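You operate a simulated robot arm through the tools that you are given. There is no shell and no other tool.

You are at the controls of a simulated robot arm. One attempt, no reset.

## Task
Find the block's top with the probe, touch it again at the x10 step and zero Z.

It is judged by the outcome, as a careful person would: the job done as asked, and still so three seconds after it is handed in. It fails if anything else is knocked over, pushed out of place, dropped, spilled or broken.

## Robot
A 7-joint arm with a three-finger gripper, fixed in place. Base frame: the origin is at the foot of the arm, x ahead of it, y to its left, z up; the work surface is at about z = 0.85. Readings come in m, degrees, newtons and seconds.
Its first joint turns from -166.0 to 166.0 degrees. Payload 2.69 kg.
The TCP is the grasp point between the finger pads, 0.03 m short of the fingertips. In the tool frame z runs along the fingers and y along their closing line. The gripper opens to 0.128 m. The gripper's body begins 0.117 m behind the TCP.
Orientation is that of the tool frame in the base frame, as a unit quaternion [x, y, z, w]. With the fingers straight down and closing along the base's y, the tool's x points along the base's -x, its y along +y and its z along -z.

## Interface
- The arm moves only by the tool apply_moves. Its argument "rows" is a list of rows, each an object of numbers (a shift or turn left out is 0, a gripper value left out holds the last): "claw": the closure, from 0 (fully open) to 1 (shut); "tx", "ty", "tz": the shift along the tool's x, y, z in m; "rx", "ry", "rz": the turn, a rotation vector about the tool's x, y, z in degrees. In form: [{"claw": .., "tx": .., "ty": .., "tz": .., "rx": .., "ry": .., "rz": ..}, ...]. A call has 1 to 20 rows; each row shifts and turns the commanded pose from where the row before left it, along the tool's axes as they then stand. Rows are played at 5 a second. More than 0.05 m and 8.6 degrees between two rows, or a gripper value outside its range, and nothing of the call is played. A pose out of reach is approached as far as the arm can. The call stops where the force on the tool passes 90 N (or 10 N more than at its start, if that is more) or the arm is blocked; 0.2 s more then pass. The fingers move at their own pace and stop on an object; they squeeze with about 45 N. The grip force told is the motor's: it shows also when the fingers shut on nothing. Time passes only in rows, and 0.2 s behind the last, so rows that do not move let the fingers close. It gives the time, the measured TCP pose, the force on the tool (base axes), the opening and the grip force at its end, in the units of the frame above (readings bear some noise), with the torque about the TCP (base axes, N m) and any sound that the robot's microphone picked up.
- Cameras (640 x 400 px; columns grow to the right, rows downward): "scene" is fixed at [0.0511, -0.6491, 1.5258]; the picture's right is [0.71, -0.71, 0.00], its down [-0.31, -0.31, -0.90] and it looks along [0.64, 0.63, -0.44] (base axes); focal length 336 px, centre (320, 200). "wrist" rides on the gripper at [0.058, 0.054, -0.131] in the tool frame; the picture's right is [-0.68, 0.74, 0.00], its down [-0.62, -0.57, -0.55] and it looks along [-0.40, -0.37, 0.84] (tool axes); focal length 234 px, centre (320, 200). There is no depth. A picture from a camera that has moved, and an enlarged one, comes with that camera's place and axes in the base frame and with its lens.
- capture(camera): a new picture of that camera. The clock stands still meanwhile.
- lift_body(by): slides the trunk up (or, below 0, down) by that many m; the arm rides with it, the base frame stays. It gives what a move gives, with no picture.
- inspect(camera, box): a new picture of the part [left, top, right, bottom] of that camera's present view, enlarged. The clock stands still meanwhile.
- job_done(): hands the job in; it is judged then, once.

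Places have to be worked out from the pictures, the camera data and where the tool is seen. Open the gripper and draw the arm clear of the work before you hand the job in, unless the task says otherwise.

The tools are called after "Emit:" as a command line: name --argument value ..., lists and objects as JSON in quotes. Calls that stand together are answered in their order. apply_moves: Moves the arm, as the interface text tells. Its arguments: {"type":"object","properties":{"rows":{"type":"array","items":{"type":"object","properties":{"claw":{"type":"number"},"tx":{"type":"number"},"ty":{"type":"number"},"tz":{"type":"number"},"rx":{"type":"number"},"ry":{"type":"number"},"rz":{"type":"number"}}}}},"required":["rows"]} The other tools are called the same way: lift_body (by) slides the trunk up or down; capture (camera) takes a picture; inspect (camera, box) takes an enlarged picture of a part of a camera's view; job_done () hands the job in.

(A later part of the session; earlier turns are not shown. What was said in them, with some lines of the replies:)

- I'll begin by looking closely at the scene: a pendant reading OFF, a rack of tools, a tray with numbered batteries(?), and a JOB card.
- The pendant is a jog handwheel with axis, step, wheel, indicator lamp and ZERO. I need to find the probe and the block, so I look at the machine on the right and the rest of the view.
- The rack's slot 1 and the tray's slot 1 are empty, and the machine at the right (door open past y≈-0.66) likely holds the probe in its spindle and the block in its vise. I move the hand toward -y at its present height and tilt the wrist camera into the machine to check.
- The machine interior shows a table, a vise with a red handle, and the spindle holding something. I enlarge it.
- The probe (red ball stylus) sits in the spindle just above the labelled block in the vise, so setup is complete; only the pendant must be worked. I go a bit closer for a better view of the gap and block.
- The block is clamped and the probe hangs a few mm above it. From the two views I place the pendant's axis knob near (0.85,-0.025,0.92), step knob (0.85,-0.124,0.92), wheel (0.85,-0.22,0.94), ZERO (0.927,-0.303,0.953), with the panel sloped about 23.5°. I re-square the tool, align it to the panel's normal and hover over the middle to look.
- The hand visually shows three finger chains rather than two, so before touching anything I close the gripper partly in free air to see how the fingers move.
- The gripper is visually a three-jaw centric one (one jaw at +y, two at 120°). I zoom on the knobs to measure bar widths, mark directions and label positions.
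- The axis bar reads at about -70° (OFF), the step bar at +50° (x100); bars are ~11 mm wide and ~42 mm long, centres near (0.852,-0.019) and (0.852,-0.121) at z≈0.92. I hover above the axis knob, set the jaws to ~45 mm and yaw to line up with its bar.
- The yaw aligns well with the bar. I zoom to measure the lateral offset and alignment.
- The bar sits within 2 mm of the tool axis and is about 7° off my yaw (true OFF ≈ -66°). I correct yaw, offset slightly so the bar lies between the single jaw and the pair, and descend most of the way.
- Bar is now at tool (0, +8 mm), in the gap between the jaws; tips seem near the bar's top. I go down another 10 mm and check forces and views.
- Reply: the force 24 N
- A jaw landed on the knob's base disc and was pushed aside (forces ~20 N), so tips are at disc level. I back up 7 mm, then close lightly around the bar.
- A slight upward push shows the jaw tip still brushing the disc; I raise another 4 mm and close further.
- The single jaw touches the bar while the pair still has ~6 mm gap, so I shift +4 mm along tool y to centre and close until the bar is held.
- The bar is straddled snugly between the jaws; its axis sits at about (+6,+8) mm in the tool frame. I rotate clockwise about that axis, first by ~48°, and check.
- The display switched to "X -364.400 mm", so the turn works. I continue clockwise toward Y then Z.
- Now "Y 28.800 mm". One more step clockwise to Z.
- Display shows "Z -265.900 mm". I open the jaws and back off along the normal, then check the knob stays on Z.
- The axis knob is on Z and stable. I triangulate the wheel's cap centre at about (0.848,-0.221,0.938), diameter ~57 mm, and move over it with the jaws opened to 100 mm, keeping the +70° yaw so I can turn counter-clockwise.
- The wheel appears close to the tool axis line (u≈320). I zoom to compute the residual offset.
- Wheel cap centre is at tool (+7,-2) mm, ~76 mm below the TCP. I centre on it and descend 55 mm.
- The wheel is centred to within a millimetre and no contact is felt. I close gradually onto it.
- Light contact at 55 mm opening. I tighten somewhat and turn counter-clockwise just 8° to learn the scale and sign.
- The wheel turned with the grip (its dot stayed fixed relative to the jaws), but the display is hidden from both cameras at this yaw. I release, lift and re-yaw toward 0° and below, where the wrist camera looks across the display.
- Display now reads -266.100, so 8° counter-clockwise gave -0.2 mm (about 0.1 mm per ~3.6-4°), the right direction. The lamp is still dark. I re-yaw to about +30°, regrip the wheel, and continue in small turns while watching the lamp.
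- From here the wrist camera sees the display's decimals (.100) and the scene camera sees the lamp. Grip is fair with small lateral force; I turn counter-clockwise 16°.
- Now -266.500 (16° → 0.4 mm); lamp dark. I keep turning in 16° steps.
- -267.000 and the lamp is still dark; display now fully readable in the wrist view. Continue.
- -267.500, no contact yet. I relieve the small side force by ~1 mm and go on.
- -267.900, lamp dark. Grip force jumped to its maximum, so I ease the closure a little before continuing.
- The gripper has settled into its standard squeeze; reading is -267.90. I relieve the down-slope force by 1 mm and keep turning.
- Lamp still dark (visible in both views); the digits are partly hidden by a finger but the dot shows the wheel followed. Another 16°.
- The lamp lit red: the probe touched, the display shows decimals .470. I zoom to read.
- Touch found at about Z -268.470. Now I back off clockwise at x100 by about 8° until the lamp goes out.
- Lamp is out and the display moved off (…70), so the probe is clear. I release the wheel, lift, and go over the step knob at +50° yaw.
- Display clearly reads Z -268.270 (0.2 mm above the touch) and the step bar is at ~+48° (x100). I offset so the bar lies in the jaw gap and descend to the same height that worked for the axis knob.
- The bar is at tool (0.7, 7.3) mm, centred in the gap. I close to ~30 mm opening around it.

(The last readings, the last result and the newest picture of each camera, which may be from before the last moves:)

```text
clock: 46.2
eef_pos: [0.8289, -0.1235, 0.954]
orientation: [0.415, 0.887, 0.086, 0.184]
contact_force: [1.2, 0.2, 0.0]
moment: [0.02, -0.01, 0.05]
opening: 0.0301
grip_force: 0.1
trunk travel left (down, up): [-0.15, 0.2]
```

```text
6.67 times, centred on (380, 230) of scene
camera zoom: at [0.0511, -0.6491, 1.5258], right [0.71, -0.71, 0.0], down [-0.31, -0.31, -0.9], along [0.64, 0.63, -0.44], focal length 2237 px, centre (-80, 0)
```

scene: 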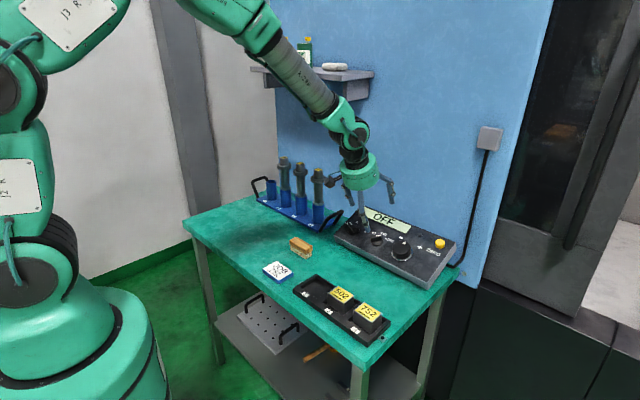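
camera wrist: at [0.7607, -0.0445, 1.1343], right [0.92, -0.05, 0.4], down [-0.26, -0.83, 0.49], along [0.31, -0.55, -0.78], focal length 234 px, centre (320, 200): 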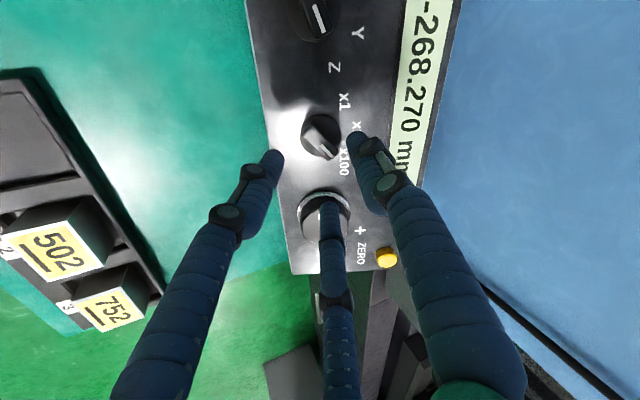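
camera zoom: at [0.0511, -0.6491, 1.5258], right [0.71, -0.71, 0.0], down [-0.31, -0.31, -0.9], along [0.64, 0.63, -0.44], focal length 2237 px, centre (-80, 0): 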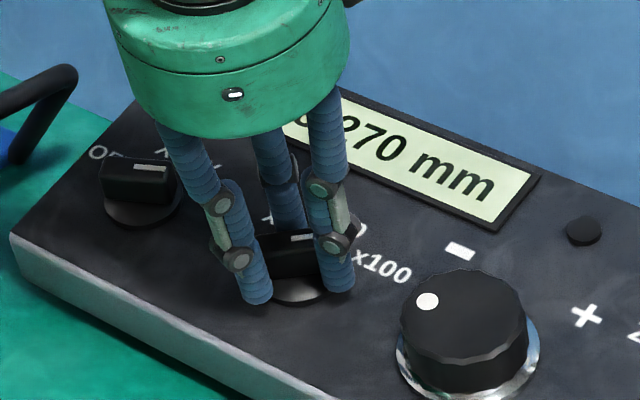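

The bar is straddled without side force. I rotate counter-clockwise 48° about the knob's axis to x10.

Emit:
apply_moves --rows '[{"tx": -0.001, "ty": 0.0002, "rz": -8}, {"tx": -0.001, "ty": 0.0002, "rz": -8}, {"tx": -0.001, "ty": 0.0002, "rz": -8}, {"tx": -0.001, "ty": 0.0002, "rz": -8}, {"tx": -0.001, "ty": 0.0002, "rz": -8}, {"tx": -0.001, "ty": 0.0002, "rz": -8}]'

Emit:
inspect --camera "wrist" --box '[240, 100, 400, 220]'

Emit:
inspect --camera "scene" --box '[340, 200, 420, 260]'

```text
clock: 47.6
eef_pos: [0.8352, -0.1258, 0.9566]
orientation: [0.018, 0.979, 0.004, 0.204]
contact_force: [-0.2, 0.0, 0.2]
moment: [-0.02, -0.01, -0.02]
opening: 0.0297
grip_force: 0.1
trunk travel left (down, up): [-0.15, 0.2]
```

```text
3.33 times, centred on (320, 160) of wrist
camera zoom: at [0.7318, -0.0716, 1.0528], right [0.64, 0.71, 0.28], down [0.33, -0.59, 0.74], along [0.69, -0.39, -0.61], focal length 781 px, centre (320, 333)
```

zoom: 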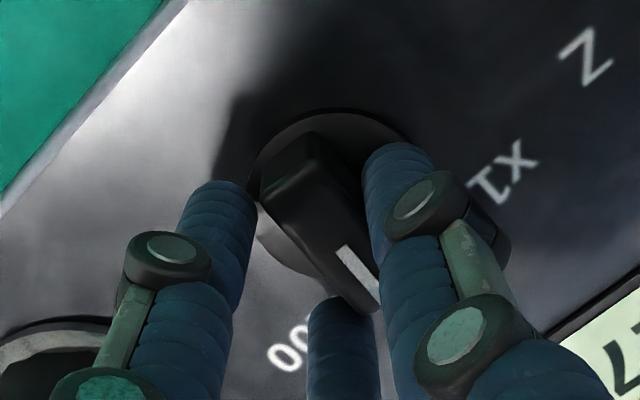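

```text
6.67 times, centred on (380, 230) of scene
camera zoom: at [0.0511, -0.6491, 1.5258], right [0.71, -0.71, 0.0], down [-0.31, -0.31, -0.9], along [0.64, 0.63, -0.44], focal length 2237 px, centre (-80, 0)
```

zoom: 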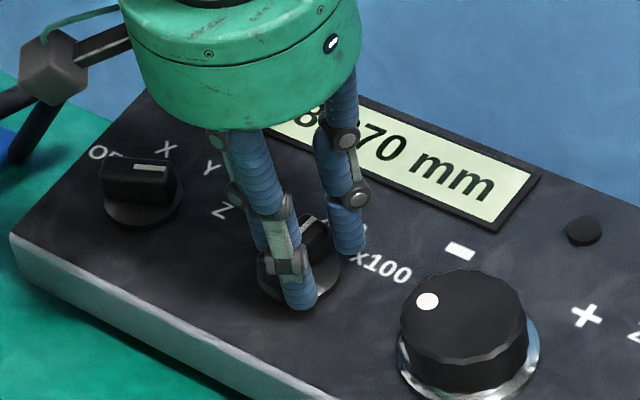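

No residual force, the bar seems to have snapped. I open, lift and verify x10 and the display.

Emit:
apply_moves --rows '[{"claw": 0.5}, {"claw": 0.5}, {"tz": -0.02}, {"tz": -0.02}, {"tz": -0.02}]'

Emit:
capture --camera "wrist"

Emit:
inspect --camera "wrist" --box '[256, 80, 416, 180]'

Emit:
inspect --camera "scene" --box '[340, 200, 420, 260]'

```text
clock: 48.8
eef_pos: [0.8104, -0.1264, 1.0102]
orientation: [0.018, 0.979, 0.003, 0.204]
contact_force: [-0.6, 0.4, 0.4]
moment: [0.0, 0.0, 0.01]
opening: 0.0641
grip_force: 0.1
trunk travel left (down, up): [-0.15, 0.2]
```

```text
taken
camera wrist: at [0.7073, -0.0709, 1.1077], right [0.65, 0.71, 0.28], down [0.33, -0.59, 0.74], along [0.69, -0.39, -0.61], focal length 234 px, centre (320, 200)
```

wrist: 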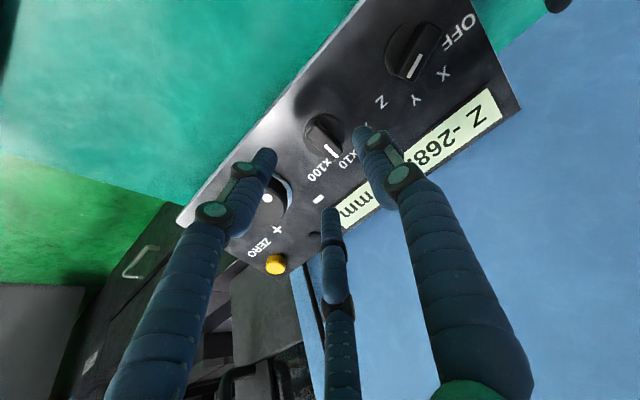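

```text
4.00 times, centred on (336, 130) of wrist
camera zoom: at [0.7073, -0.0709, 1.1077], right [0.65, 0.71, 0.28], down [0.33, -0.59, 0.74], along [0.69, -0.39, -0.61], focal length 937 px, centre (256, 480)
```

zoom: 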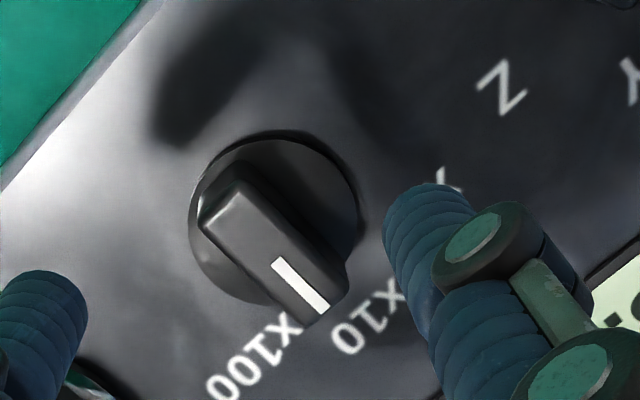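

```text
6.67 times, centred on (380, 230) of scene
camera zoom: at [0.0511, -0.6491, 1.5258], right [0.71, -0.71, 0.0], down [-0.31, -0.31, -0.9], along [0.64, 0.63, -0.44], focal length 2237 px, centre (-80, 0)
```

zoom: 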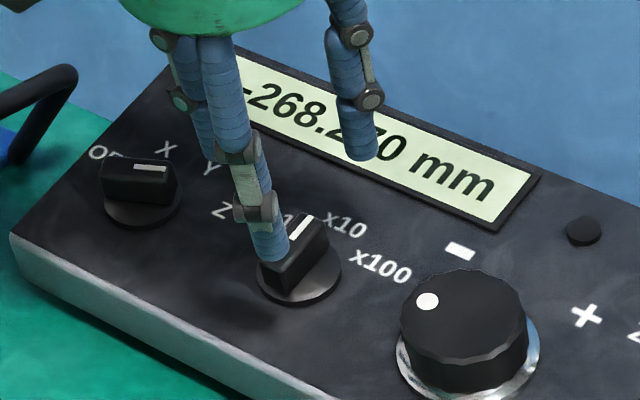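

The mark points at x10 (≈4°, label at 0°) and the display still reads -268.270. I go back to the wheel with yaw +38° and regrip.

Emit:
apply_moves --rows '[{"claw": 0.22, "ty": -0.0453}, {"ty": -0.0453}, {"rz": 7.2}, {"rz": 7.2}, {"rz": 7.2}, {"rz": 7.2}, {"rz": 7.2}]'

Emit:
inspect --camera "wrist" --box '[256, 90, 384, 190]'

Emit:
inspect --camera "scene" --box '[330, 180, 450, 260]'

```text
clock: 50.4
eef_pos: [0.8077, -0.2178, 1.0102]
orientation: [0.321, 0.925, 0.067, 0.192]
contact_force: [0.2, -0.3, -0.5]
moment: [0.0, 0.01, 0.0]
opening: 0.0996
grip_force: 0.1
trunk travel left (down, up): [-0.15, 0.2]
```

```text
4.00 times, centred on (320, 140) of wrist
camera zoom: at [0.7446, -0.1396, 1.1245], right [0.91, 0.16, 0.39], down [-0.1, -0.83, 0.56], along [0.41, -0.54, -0.73], focal length 937 px, centre (320, 440)
```

zoom: 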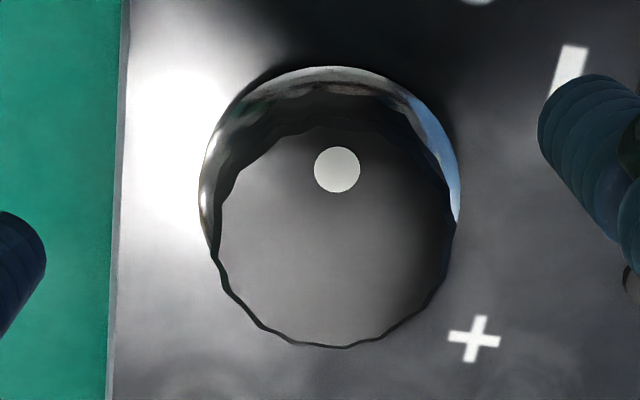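

```text
5.00 times, centred on (390, 220) of scene
camera zoom: at [0.0511, -0.6491, 1.5258], right [0.71, -0.71, 0.0], down [-0.31, -0.31, -0.9], along [0.64, 0.63, -0.44], focal length 1678 px, centre (-30, 100)
```

zoom: 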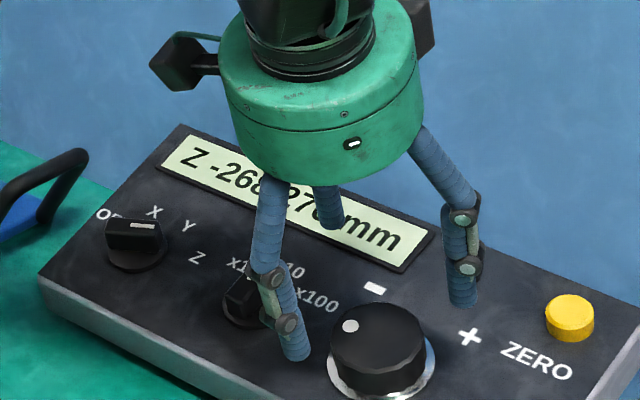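

Offset is small, (-1.5, +3) mm; I centre, descend and close on the wheel.

Emit:
apply_moves --rows '[{"tx": -0.0015, "ty": 0.003}, {"tz": 0.02}, {"tz": 0.02}, {"tz": 0.0165}, {"claw": 0.5}, {"claw": 0.53}, {"claw": 0.56}, {"claw": 0.58}, {"claw": 0.62}, {"claw": 0.62}]'

Emit:
capture --camera "wrist"

Emit:
inspect --camera "scene" --box '[330, 180, 450, 260]'

```text
clock: 52.6
eef_pos: [0.8334, -0.216, 0.9577]
orientation: [0.32, 0.925, 0.066, 0.193]
contact_force: [-0.6, -4.5, 0.5]
moment: [-0.14, 0.03, -0.07]
opening: 0.0554
grip_force: 4.5
trunk travel left (down, up): [-0.15, 0.2]
```

```text
taken
camera wrist: at [0.7705, -0.1384, 1.0728], right [0.91, 0.16, 0.39], down [-0.09, -0.82, 0.56], along [0.41, -0.54, -0.73], focal length 234 px, centre (320, 200)
```

wrist: 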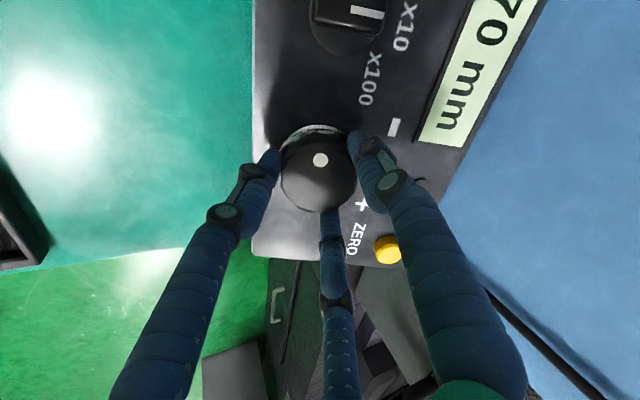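

```text
5.00 times, centred on (390, 220) of scene
camera zoom: at [0.0511, -0.6491, 1.5258], right [0.71, -0.71, 0.0], down [-0.31, -0.31, -0.9], along [0.64, 0.63, -0.44], focal length 1678 px, centre (-30, 100)
```

zoom: 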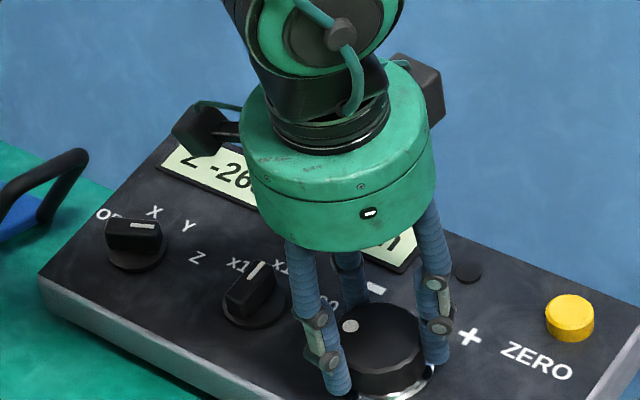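

Gripped with small forces, display still …270. I turn counter-clockwise 16° to confirm the x10 scale (expect about -0.04 mm).

Emit:
apply_moves --rows '[{"rz": -4}, {"rz": -4}, {"rz": -4}, {"rz": -4}]'

Emit:
capture --camera "wrist"

Emit:
inspect --camera "scene" --box '[330, 180, 450, 260]'

```text
clock: 53.6
eef_pos: [0.8341, -0.2166, 0.9577]
orientation: [0.186, 0.961, 0.039, 0.201]
contact_force: [-1.2, -7.9, -1.7]
moment: [-0.19, 0.06, -0.09]
opening: 0.0556
grip_force: 4.9
trunk travel left (down, up): [-0.15, 0.2]
```

```text
taken
camera wrist: at [0.7509, -0.1448, 1.0643], right [0.83, 0.43, 0.36], down [0.11, -0.76, 0.65], along [0.55, -0.5, -0.67], focal length 234 px, centre (320, 200)
```

wrist: 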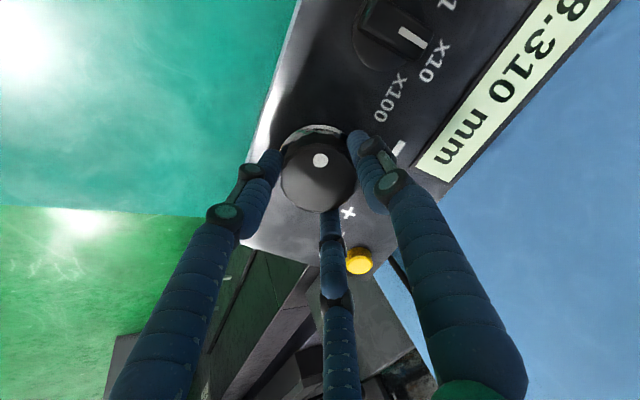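

```text
5.00 times, centred on (390, 220) of scene
camera zoom: at [0.0511, -0.6491, 1.5258], right [0.71, -0.71, 0.0], down [-0.31, -0.31, -0.9], along [0.64, 0.63, -0.44], focal length 1678 px, centre (-30, 100)
```

zoom: 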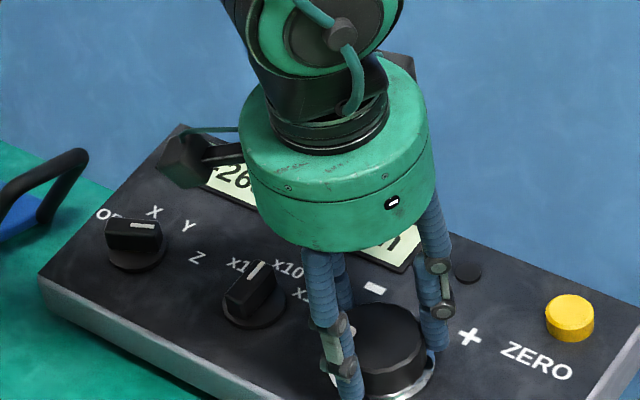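

-268.310: x10 confirmed (0.01 mm per click). I continue 32°.

Emit:
apply_moves --rows '[{"rz": -4}, {"rz": -4}, {"rz": -4}, {"rz": -4}, {"rz": -4}, {"rz": -4}, {"rz": -4}, {"rz": -4}]'

Emit:
capture --camera "wrist"

Emit:
inspect --camera "scene" --box '[330, 180, 450, 260]'

```text
clock: 55.4
eef_pos: [0.8322, -0.2168, 0.959]
orientation: [-0.085, 0.975, -0.017, 0.203]
contact_force: [-8.1, -5.4, -3.9]
moment: [-0.17, 0.27, -0.08]
opening: 0.0555
grip_force: 5.6
trunk travel left (down, up): [-0.15, 0.2]
```

```text
taken
camera wrist: at [0.7203, -0.174, 1.0521], right [0.49, 0.84, 0.21], down [0.43, -0.45, 0.78], along [0.76, -0.3, -0.58], focal length 234 px, centre (320, 200)
```

wrist: 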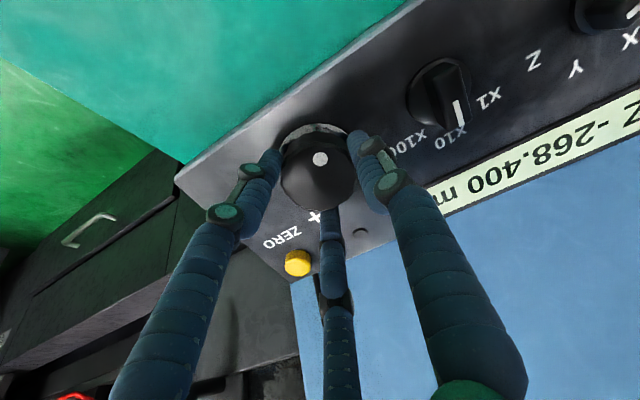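

```text
5.00 times, centred on (390, 220) of scene
camera zoom: at [0.0511, -0.6491, 1.5258], right [0.71, -0.71, 0.0], down [-0.31, -0.31, -0.9], along [0.64, 0.63, -0.44], focal length 1678 px, centre (-30, 100)
```

zoom: 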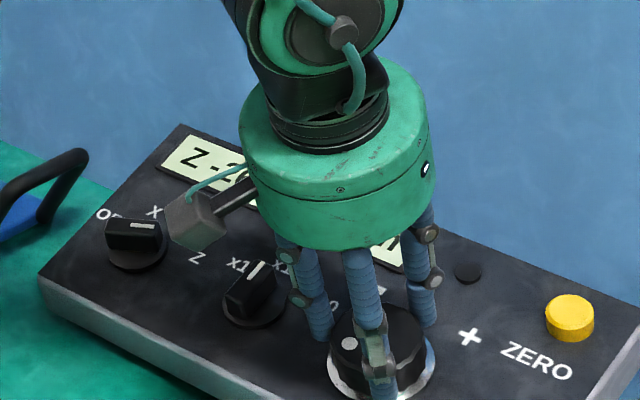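

-268.400, lamp dark. I ease the side force and go on 16° more gently.

Emit:
apply_moves --rows '[{"tx": 0.0006, "ty": -0.0003, "rz": -4}, {"rz": -4}, {"rz": -4}, {"rz": -4}]'

Emit:
capture --camera "wrist"

Emit:
inspect --camera "scene" --box '[330, 180, 450, 260]'

```text
clock: 56.4
eef_pos: [0.8326, -0.2175, 0.96]
orientation: [-0.22, 0.954, -0.046, 0.199]
contact_force: [-5.2, -8.0, -3.4]
moment: [-0.13, 0.17, -0.12]
opening: 0.0551
grip_force: 4.3
trunk travel left (down, up): [-0.15, 0.2]
```

```text
taken
camera wrist: at [0.7114, -0.1941, 1.0483], right [0.26, 0.96, 0.11], down [0.52, -0.24, 0.82], along [0.82, -0.16, -0.56], focal length 234 px, centre (320, 200)
```

wrist: 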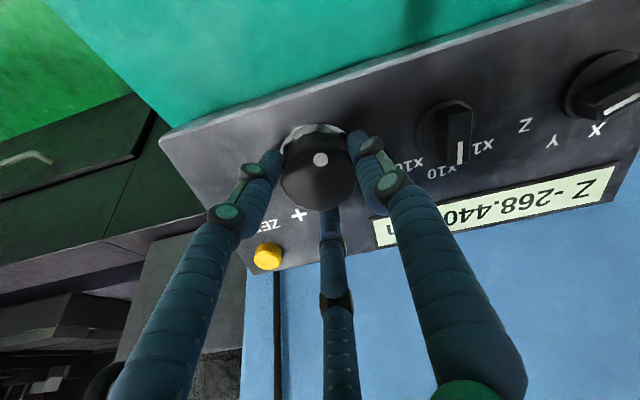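

```text
5.00 times, centred on (390, 220) of scene
camera zoom: at [0.0511, -0.6491, 1.5258], right [0.71, -0.71, 0.0], down [-0.31, -0.31, -0.9], along [0.64, 0.63, -0.44], focal length 1678 px, centre (-30, 100)
```

zoom: 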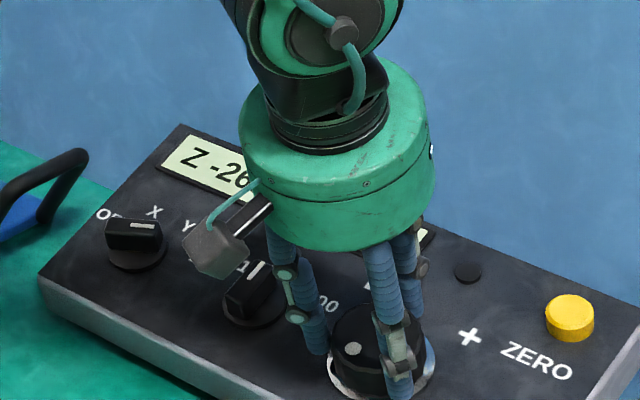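

-268.440, lamp still dark. Two more clicks (8°).

Emit:
apply_moves --rows '[{"rz": -4}, {"rz": -4}]'

Emit:
inspect --camera "wrist" --box '[240, 120, 640, 300]'

Emit:
inspect --camera "scene" --box '[330, 180, 450, 260]'

```text
clock: 57.0
eef_pos: [0.8329, -0.2177, 0.9588]
orientation: [-0.286, 0.936, -0.059, 0.194]
contact_force: [-4.7, -8.6, -2.7]
moment: [-0.2, 0.11, -0.13]
opening: 0.055
grip_force: 5.0
trunk travel left (down, up): [-0.15, 0.2]
```

```text
1.60 times, centred on (440, 210) of wrist
camera zoom: at [0.7096, -0.2052, 1.0474], right [0.14, 0.99, 0.06], down [0.54, -0.13, 0.83], along [0.83, -0.08, -0.55], focal length 375 px, centre (128, 184)
```

zoom: 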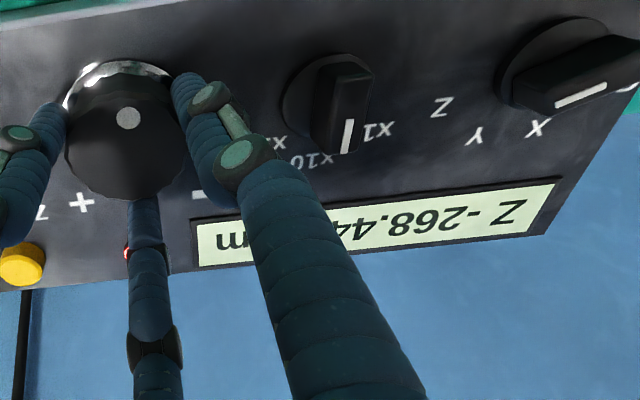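

```text
5.00 times, centred on (390, 220) of scene
camera zoom: at [0.0511, -0.6491, 1.5258], right [0.71, -0.71, 0.0], down [-0.31, -0.31, -0.9], along [0.64, 0.63, -0.44], focal length 1678 px, centre (-30, 100)
```

zoom: 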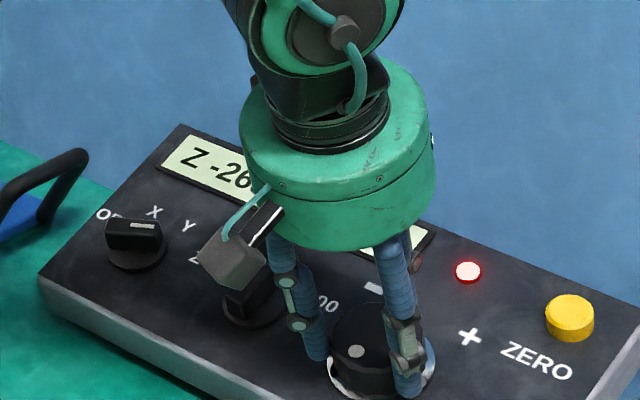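

The lamp lit again at about -268.44 on the x10 step: second touch achieved. I release the wheel, lift, and check that lamp and reading hold.

Emit:
apply_moves --rows '[{"claw": 0.5}, {"claw": 0.22}, {"claw": 0.22}, {"tz": -0.02}, {"tz": -0.02}, {"tz": -0.025}]'

Emit:
capture --camera "wrist"

Emit:
inspect --camera "scene" --box '[330, 180, 450, 260]'

```text
clock: 58.4
eef_pos: [0.8066, -0.2168, 1.0187]
orientation: [-0.286, 0.937, -0.059, 0.194]
contact_force: [0.2, 0.4, -0.1]
moment: [0.0, 0.05, -0.02]
opening: 0.0998
grip_force: 0.0
trunk travel left (down, up): [-0.15, 0.2]
```

```text
taken
camera wrist: at [0.684, -0.2058, 1.1075], right [0.14, 0.99, 0.06], down [0.54, -0.13, 0.83], along [0.83, -0.08, -0.55], focal length 234 px, centre (320, 200)
```

wrist: 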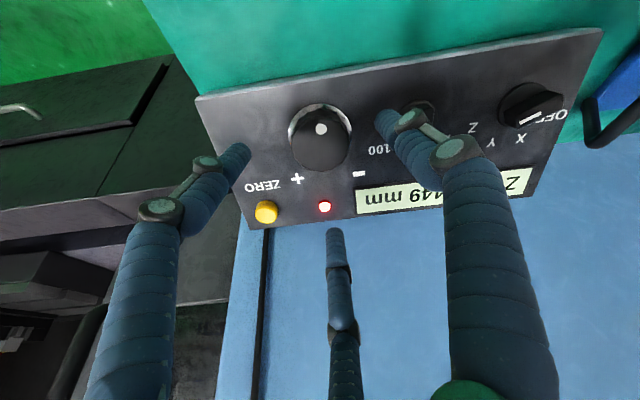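

```text
5.00 times, centred on (390, 220) of scene
camera zoom: at [0.0511, -0.6491, 1.5258], right [0.71, -0.71, 0.0], down [-0.31, -0.31, -0.9], along [0.64, 0.63, -0.44], focal length 1678 px, centre (-30, 100)
```

zoom: 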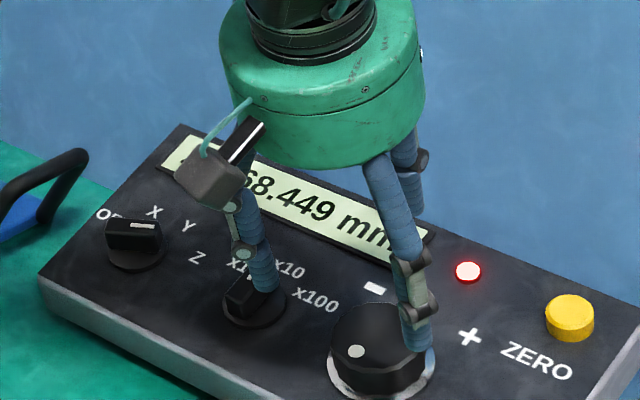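

Reading holds at Z -268.449 with the lamp lit. I close the jaws into a poker and hover over the ZERO button near (0.923,-0.298,0.952).

Emit:
apply_moves --rows '[{"claw": 1.0, "tx": -0.007, "ty": -0.0375}, {"tx": -0.007, "ty": -0.0375}, {"tx": -0.007, "ty": -0.0375}, {"tz": 0.018}, {"tz": 0.018}]'

Emit:
capture --camera "wrist"

Emit:
inspect --camera "wrist" --box '[256, 90, 384, 190]'

Emit:
inspect --camera "scene" --box '[350, 170, 470, 280]'

```text
clock: 59.6
eef_pos: [0.8947, -0.2982, 1.0186]
orientation: [-0.285, 0.937, -0.06, 0.195]
contact_force: [-0.5, 0.1, 0.3]
moment: [-0.01, 0.01, 0.01]
opening: 0.0019
grip_force: 31.4
trunk travel left (down, up): [-0.15, 0.2]
```

```text
taken
camera wrist: at [0.771, -0.2864, 1.1072], right [0.14, 0.99, 0.06], down [0.54, -0.13, 0.83], along [0.83, -0.08, -0.55], focal length 234 px, centre (320, 200)
```

wrist: 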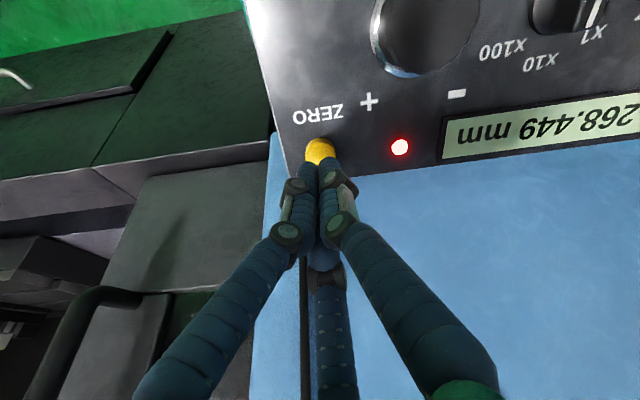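

```text
4.00 times, centred on (320, 140) of wrist
camera zoom: at [0.771, -0.2864, 1.1072], right [0.14, 0.99, 0.06], down [0.54, -0.13, 0.83], along [0.83, -0.08, -0.55], focal length 937 px, centre (320, 440)
```

zoom: 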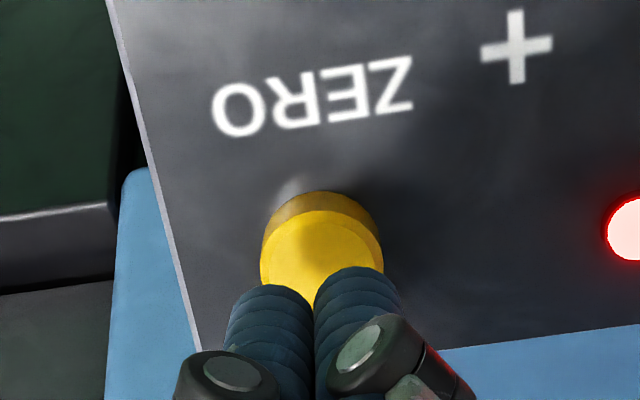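

```text
3.64 times, centred on (410, 225) of scene
camera zoom: at [0.0511, -0.6491, 1.5258], right [0.71, -0.71, 0.0], down [-0.31, -0.31, -0.9], along [0.64, 0.63, -0.44], focal length 1220 px, centre (-7, 109)
```

zoom: 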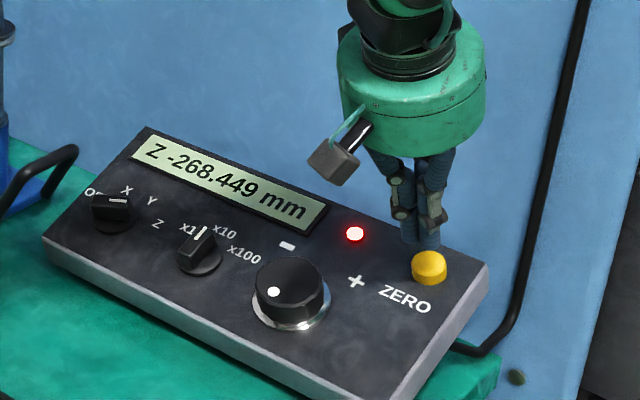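

The poker is nearly dead-centre over ZERO (within ~3 mm); scene view confirms -268.449 with the lamp on. I approach to just above the button.

Emit:
apply_moves --rows '[{"tx": -0.0012, "ty": -0.001}, {"tz": 0.01}, {"tz": 0.01}, {"tz": 0.006}]'

Emit:
inspect --camera "scene" --box '[390, 205, 470, 265]'

Emit:
inspect --camera "wrist" --box '[256, 110, 384, 210]'

```text
clock: 60.6
eef_pos: [0.9073, -0.298, 0.9936]
orientation: [-0.285, 0.937, -0.059, 0.194]
contact_force: [-0.1, 0.4, -0.6]
moment: [0.03, -0.02, -0.02]
opening: 0.0021
grip_force: 31.6
trunk travel left (down, up): [-0.15, 0.2]
```

```text
6.67 times, centred on (430, 235) of scene
camera zoom: at [0.0511, -0.6491, 1.5258], right [0.71, -0.71, 0.0], down [-0.31, -0.31, -0.9], along [0.64, 0.63, -0.44], focal length 2237 px, centre (-413, -33)
```

zoom: 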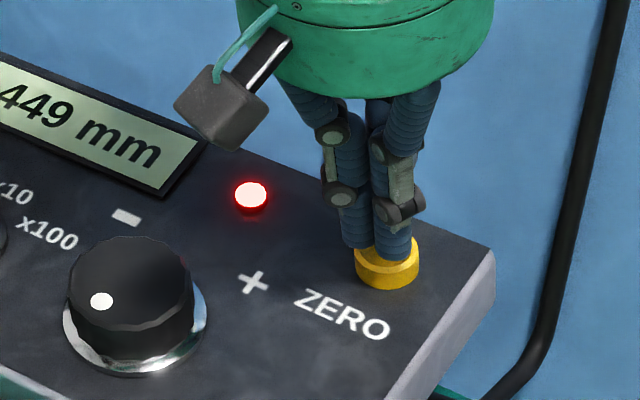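

```text
4.00 times, centred on (320, 160) of wrist
camera zoom: at [0.7838, -0.2863, 1.0827], right [0.14, 0.99, 0.06], down [0.54, -0.13, 0.83], along [0.83, -0.08, -0.55], focal length 937 px, centre (320, 360)
```

zoom: 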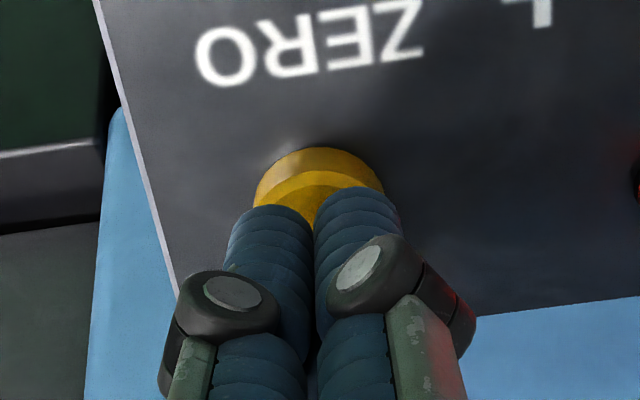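

The tips are just above the button's face and centred. I press in 2 mm steps.

Emit:
apply_moves --rows '[{"tz": 0.002}, {"tz": 0.002}, {"tz": 0.002}]'

Emit:
inspect --camera "scene" --box '[340, 195, 470, 275]'

```text
clock: 61.4
eef_pos: [0.9089, -0.2988, 0.9888]
orientation: [-0.285, 0.937, -0.059, 0.194]
contact_force: [0.9, 0.1, 0.4]
moment: [0.01, -0.01, 0.03]
opening: 0.0025
grip_force: 31.3
trunk travel left (down, up): [-0.15, 0.2]
```

```text
4.92 times, centred on (405, 235) of scene
camera zoom: at [0.0511, -0.6491, 1.5258], right [0.71, -0.71, 0.0], down [-0.31, -0.31, -0.9], along [0.64, 0.63, -0.44], focal length 1652 px, centre (-98, 28)
```

zoom: 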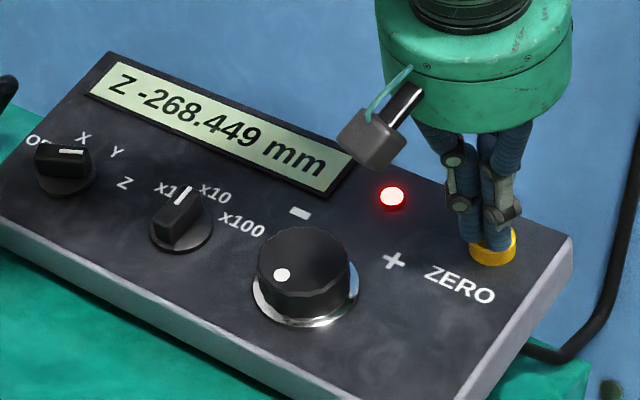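

No contact felt yet; I continue pressing in 2 mm steps.

Emit:
apply_moves --rows '[{"tz": 0.002}, {"tz": 0.002}]'

Emit:
inspect --camera "scene" --box '[340, 195, 470, 275]'

```text
clock: 62.0
eef_pos: [0.9111, -0.2989, 0.9851]
orientation: [-0.285, 0.937, -0.059, 0.195]
contact_force: [-0.3, -0.6, -0.3]
moment: [0.0, -0.02, -0.01]
opening: 0.0021
grip_force: 31.1
trunk travel left (down, up): [-0.15, 0.2]
```

```text
4.92 times, centred on (405, 235) of scene
camera zoom: at [0.0511, -0.6491, 1.5258], right [0.71, -0.71, 0.0], down [-0.31, -0.31, -0.9], along [0.64, 0.63, -0.44], focal length 1652 px, centre (-98, 28)
```

zoom: 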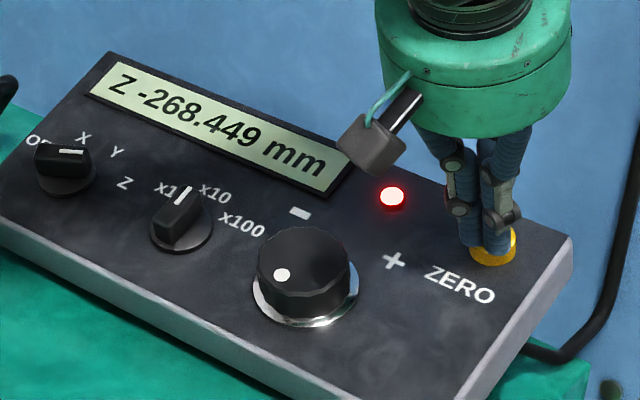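

Still free, tip height now near the estimated button face. I check centring once more in the wrist view before pressing on.

Emit:
inspect --camera "wrist" --box '[256, 110, 384, 210]'

Emit:
inspect --camera "scene" --box '[415, 220, 465, 260]'

```text
4.00 times, centred on (320, 160) of wrist
camera zoom: at [0.7869, -0.2865, 1.0732], right [0.14, 0.99, 0.06], down [0.54, -0.13, 0.83], along [0.83, -0.08, -0.55], focal length 937 px, centre (320, 360)
```

zoom: 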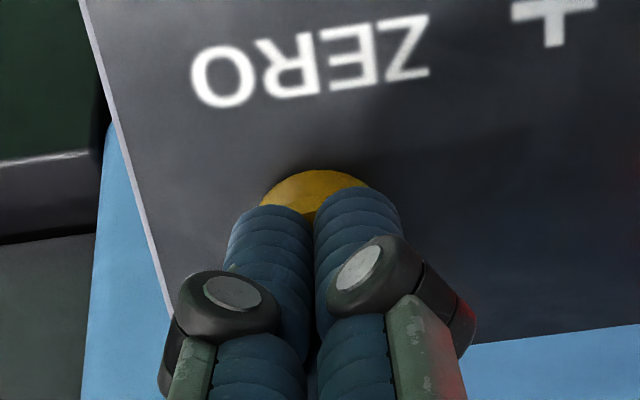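

```text
10.00 times, centred on (440, 240) of scene
camera zoom: at [0.0511, -0.6491, 1.5258], right [0.71, -0.71, 0.0], down [-0.31, -0.31, -0.9], along [0.64, 0.63, -0.44], focal length 3356 px, centre (-880, -200)
```

zoom: 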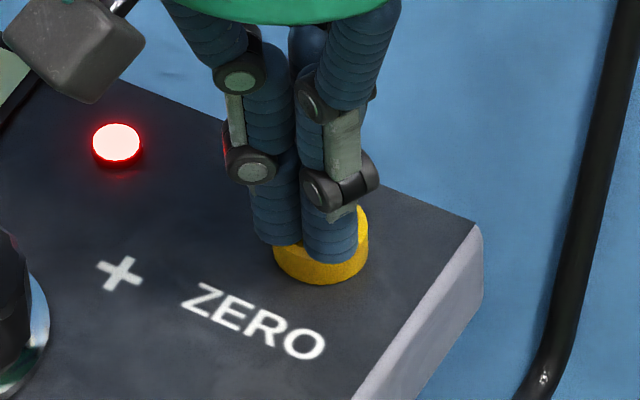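

Tips are at the button's face, slightly to its left; I shift 3 mm toward -y and press on.

Emit:
apply_moves --rows '[{"tx": 0.0014, "ty": -0.0022}, {"tz": 0.002}, {"tz": 0.002}]'

Emit:
inspect --camera "scene" --box '[340, 195, 470, 275]'

```text
clock: 62.8
eef_pos: [0.9126, -0.3019, 0.9811]
orientation: [-0.285, 0.937, -0.059, 0.194]
contact_force: [-1.2, -0.2, 0.9]
moment: [-0.02, 0.02, -0.02]
opening: 0.0021
grip_force: 31.2
trunk travel left (down, up): [-0.15, 0.2]
```

```text
4.92 times, centred on (405, 235) of scene
camera zoom: at [0.0511, -0.6491, 1.5258], right [0.71, -0.71, 0.0], down [-0.31, -0.31, -0.9], along [0.64, 0.63, -0.44], focal length 1652 px, centre (-98, 28)
```

zoom: 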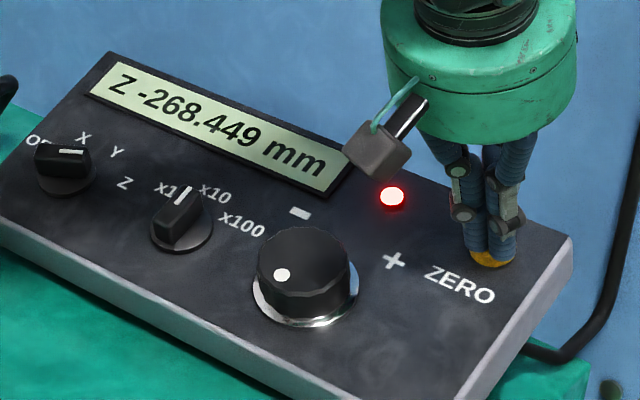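

Contact just beginning (≈1 N). I continue.

Emit:
apply_moves --rows '[{"tz": 0.002}, {"tz": 0.001}]'

Emit:
inspect --camera "scene" --box '[340, 195, 470, 275]'

```text
clock: 63.4
eef_pos: [0.9134, -0.3, 0.9779]
orientation: [-0.285, 0.937, -0.06, 0.195]
contact_force: [-1.1, 1.3, 3.3]
moment: [0.0, -0.01, 0.0]
opening: 0.002
grip_force: 31.2
trunk travel left (down, up): [-0.15, 0.2]
heard: click
```

```text
4.92 times, centred on (405, 235) of scene
camera zoom: at [0.0511, -0.6491, 1.5258], right [0.71, -0.71, 0.0], down [-0.31, -0.31, -0.9], along [0.64, 0.63, -0.44], focal length 1652 px, centre (-98, 28)
```

zoom: 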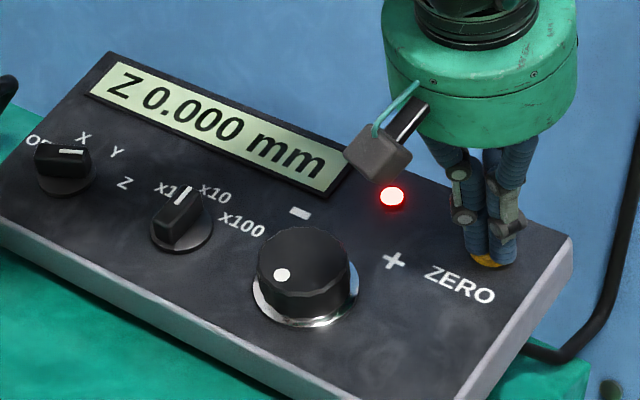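

A click was heard and the display reads Z 0.000 mm with the lamp lit. I withdraw along the normal, open the gripper and draw the arm clear.

Emit:
apply_moves --rows '[{"tz": -0.01}, {"tz": -0.03}, {"tz": -0.04}, {"tz": -0.04}, {"tz": -0.04}, {"tz": -0.04, "claw": 0}, {"tz": -0.04}, {"tz": -0.03}, {"tz": 0}]'

Emit:
capture --camera "scene"

Emit:
inspect --camera "scene" --box '[330, 190, 470, 290]'

Emit:
capture --camera "wrist"

```text
clock: 65.4
eef_pos: [0.804, -0.3004, 1.225]
orientation: [-0.286, 0.937, -0.059, 0.194]
contact_force: [0.4, -0.1, 0.4]
moment: [0.0, -0.04, 0.03]
opening: 0.1275
grip_force: 0.1
trunk travel left (down, up): [-0.15, 0.2]
```

```text
taken
```

scene: 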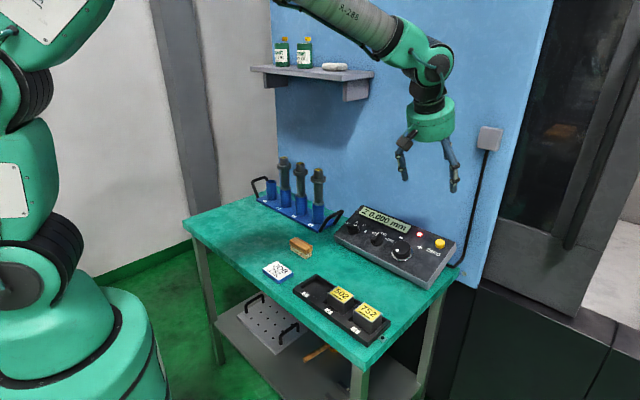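

```text
4.00 times, centred on (400, 240) of scene
camera zoom: at [0.0511, -0.6491, 1.5258], right [0.71, -0.71, 0.0], down [-0.31, -0.31, -0.9], along [0.64, 0.63, -0.44], focal length 1342 px, centre (0, 40)
```

zoom: 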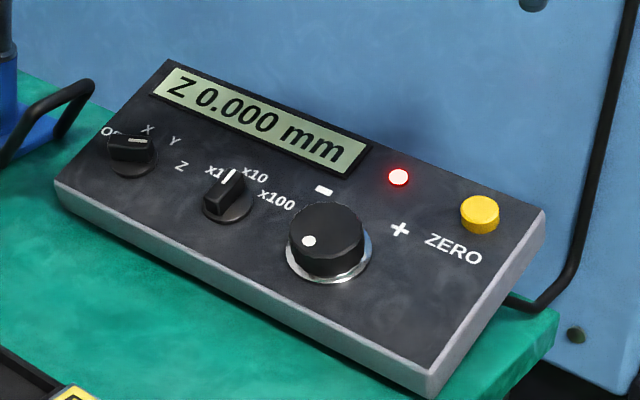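

```text
taken
camera wrist: at [0.6823, -0.2883, 1.3146], right [0.14, 0.99, 0.06], down [0.54, -0.13, 0.83], along [0.83, -0.08, -0.55], focal length 234 px, centre (320, 200)
```

wrist: 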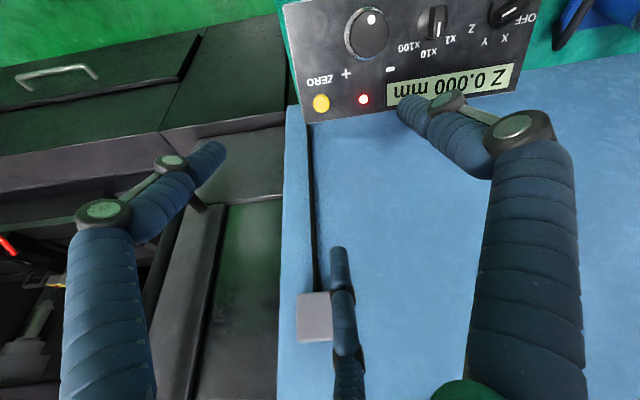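

The pendant hasn't moved: Z reads 0.000 with the probe still touching, x10 is selected, and nothing else on the bench is disturbed. The arm is clear and the gripper open, so I hand in the job.

Emit:
job_done

```text
The job is handed in.
```

The probe found the block's top and Z is now zeroed there. The pendant reads Z 0.000 mm with the touch lamp still lit.

- **First touch (x100):** the lamp lit at about Z -268.470. I backed off to -268.270, where the lamp went out.
- **Second touch (x10):** I came down again at 0.01 mm per click and the lamp lit at Z -268.449. I pressed ZERO there, heard a click, and the display went to 0.000.

The block I measured is the one already clamped in the vise, which appears to be labelled 260. The job card on the bench says 752, and block 752 is still in the tray. The task didn't ask for a block change, so I left them as they were.

The axis knob is left on Z, the step knob on x10, and the probe resting on the block. The pendant and the other items on the bench look to be where they started. I opened the gripper and drew the arm clear before handing the job in.
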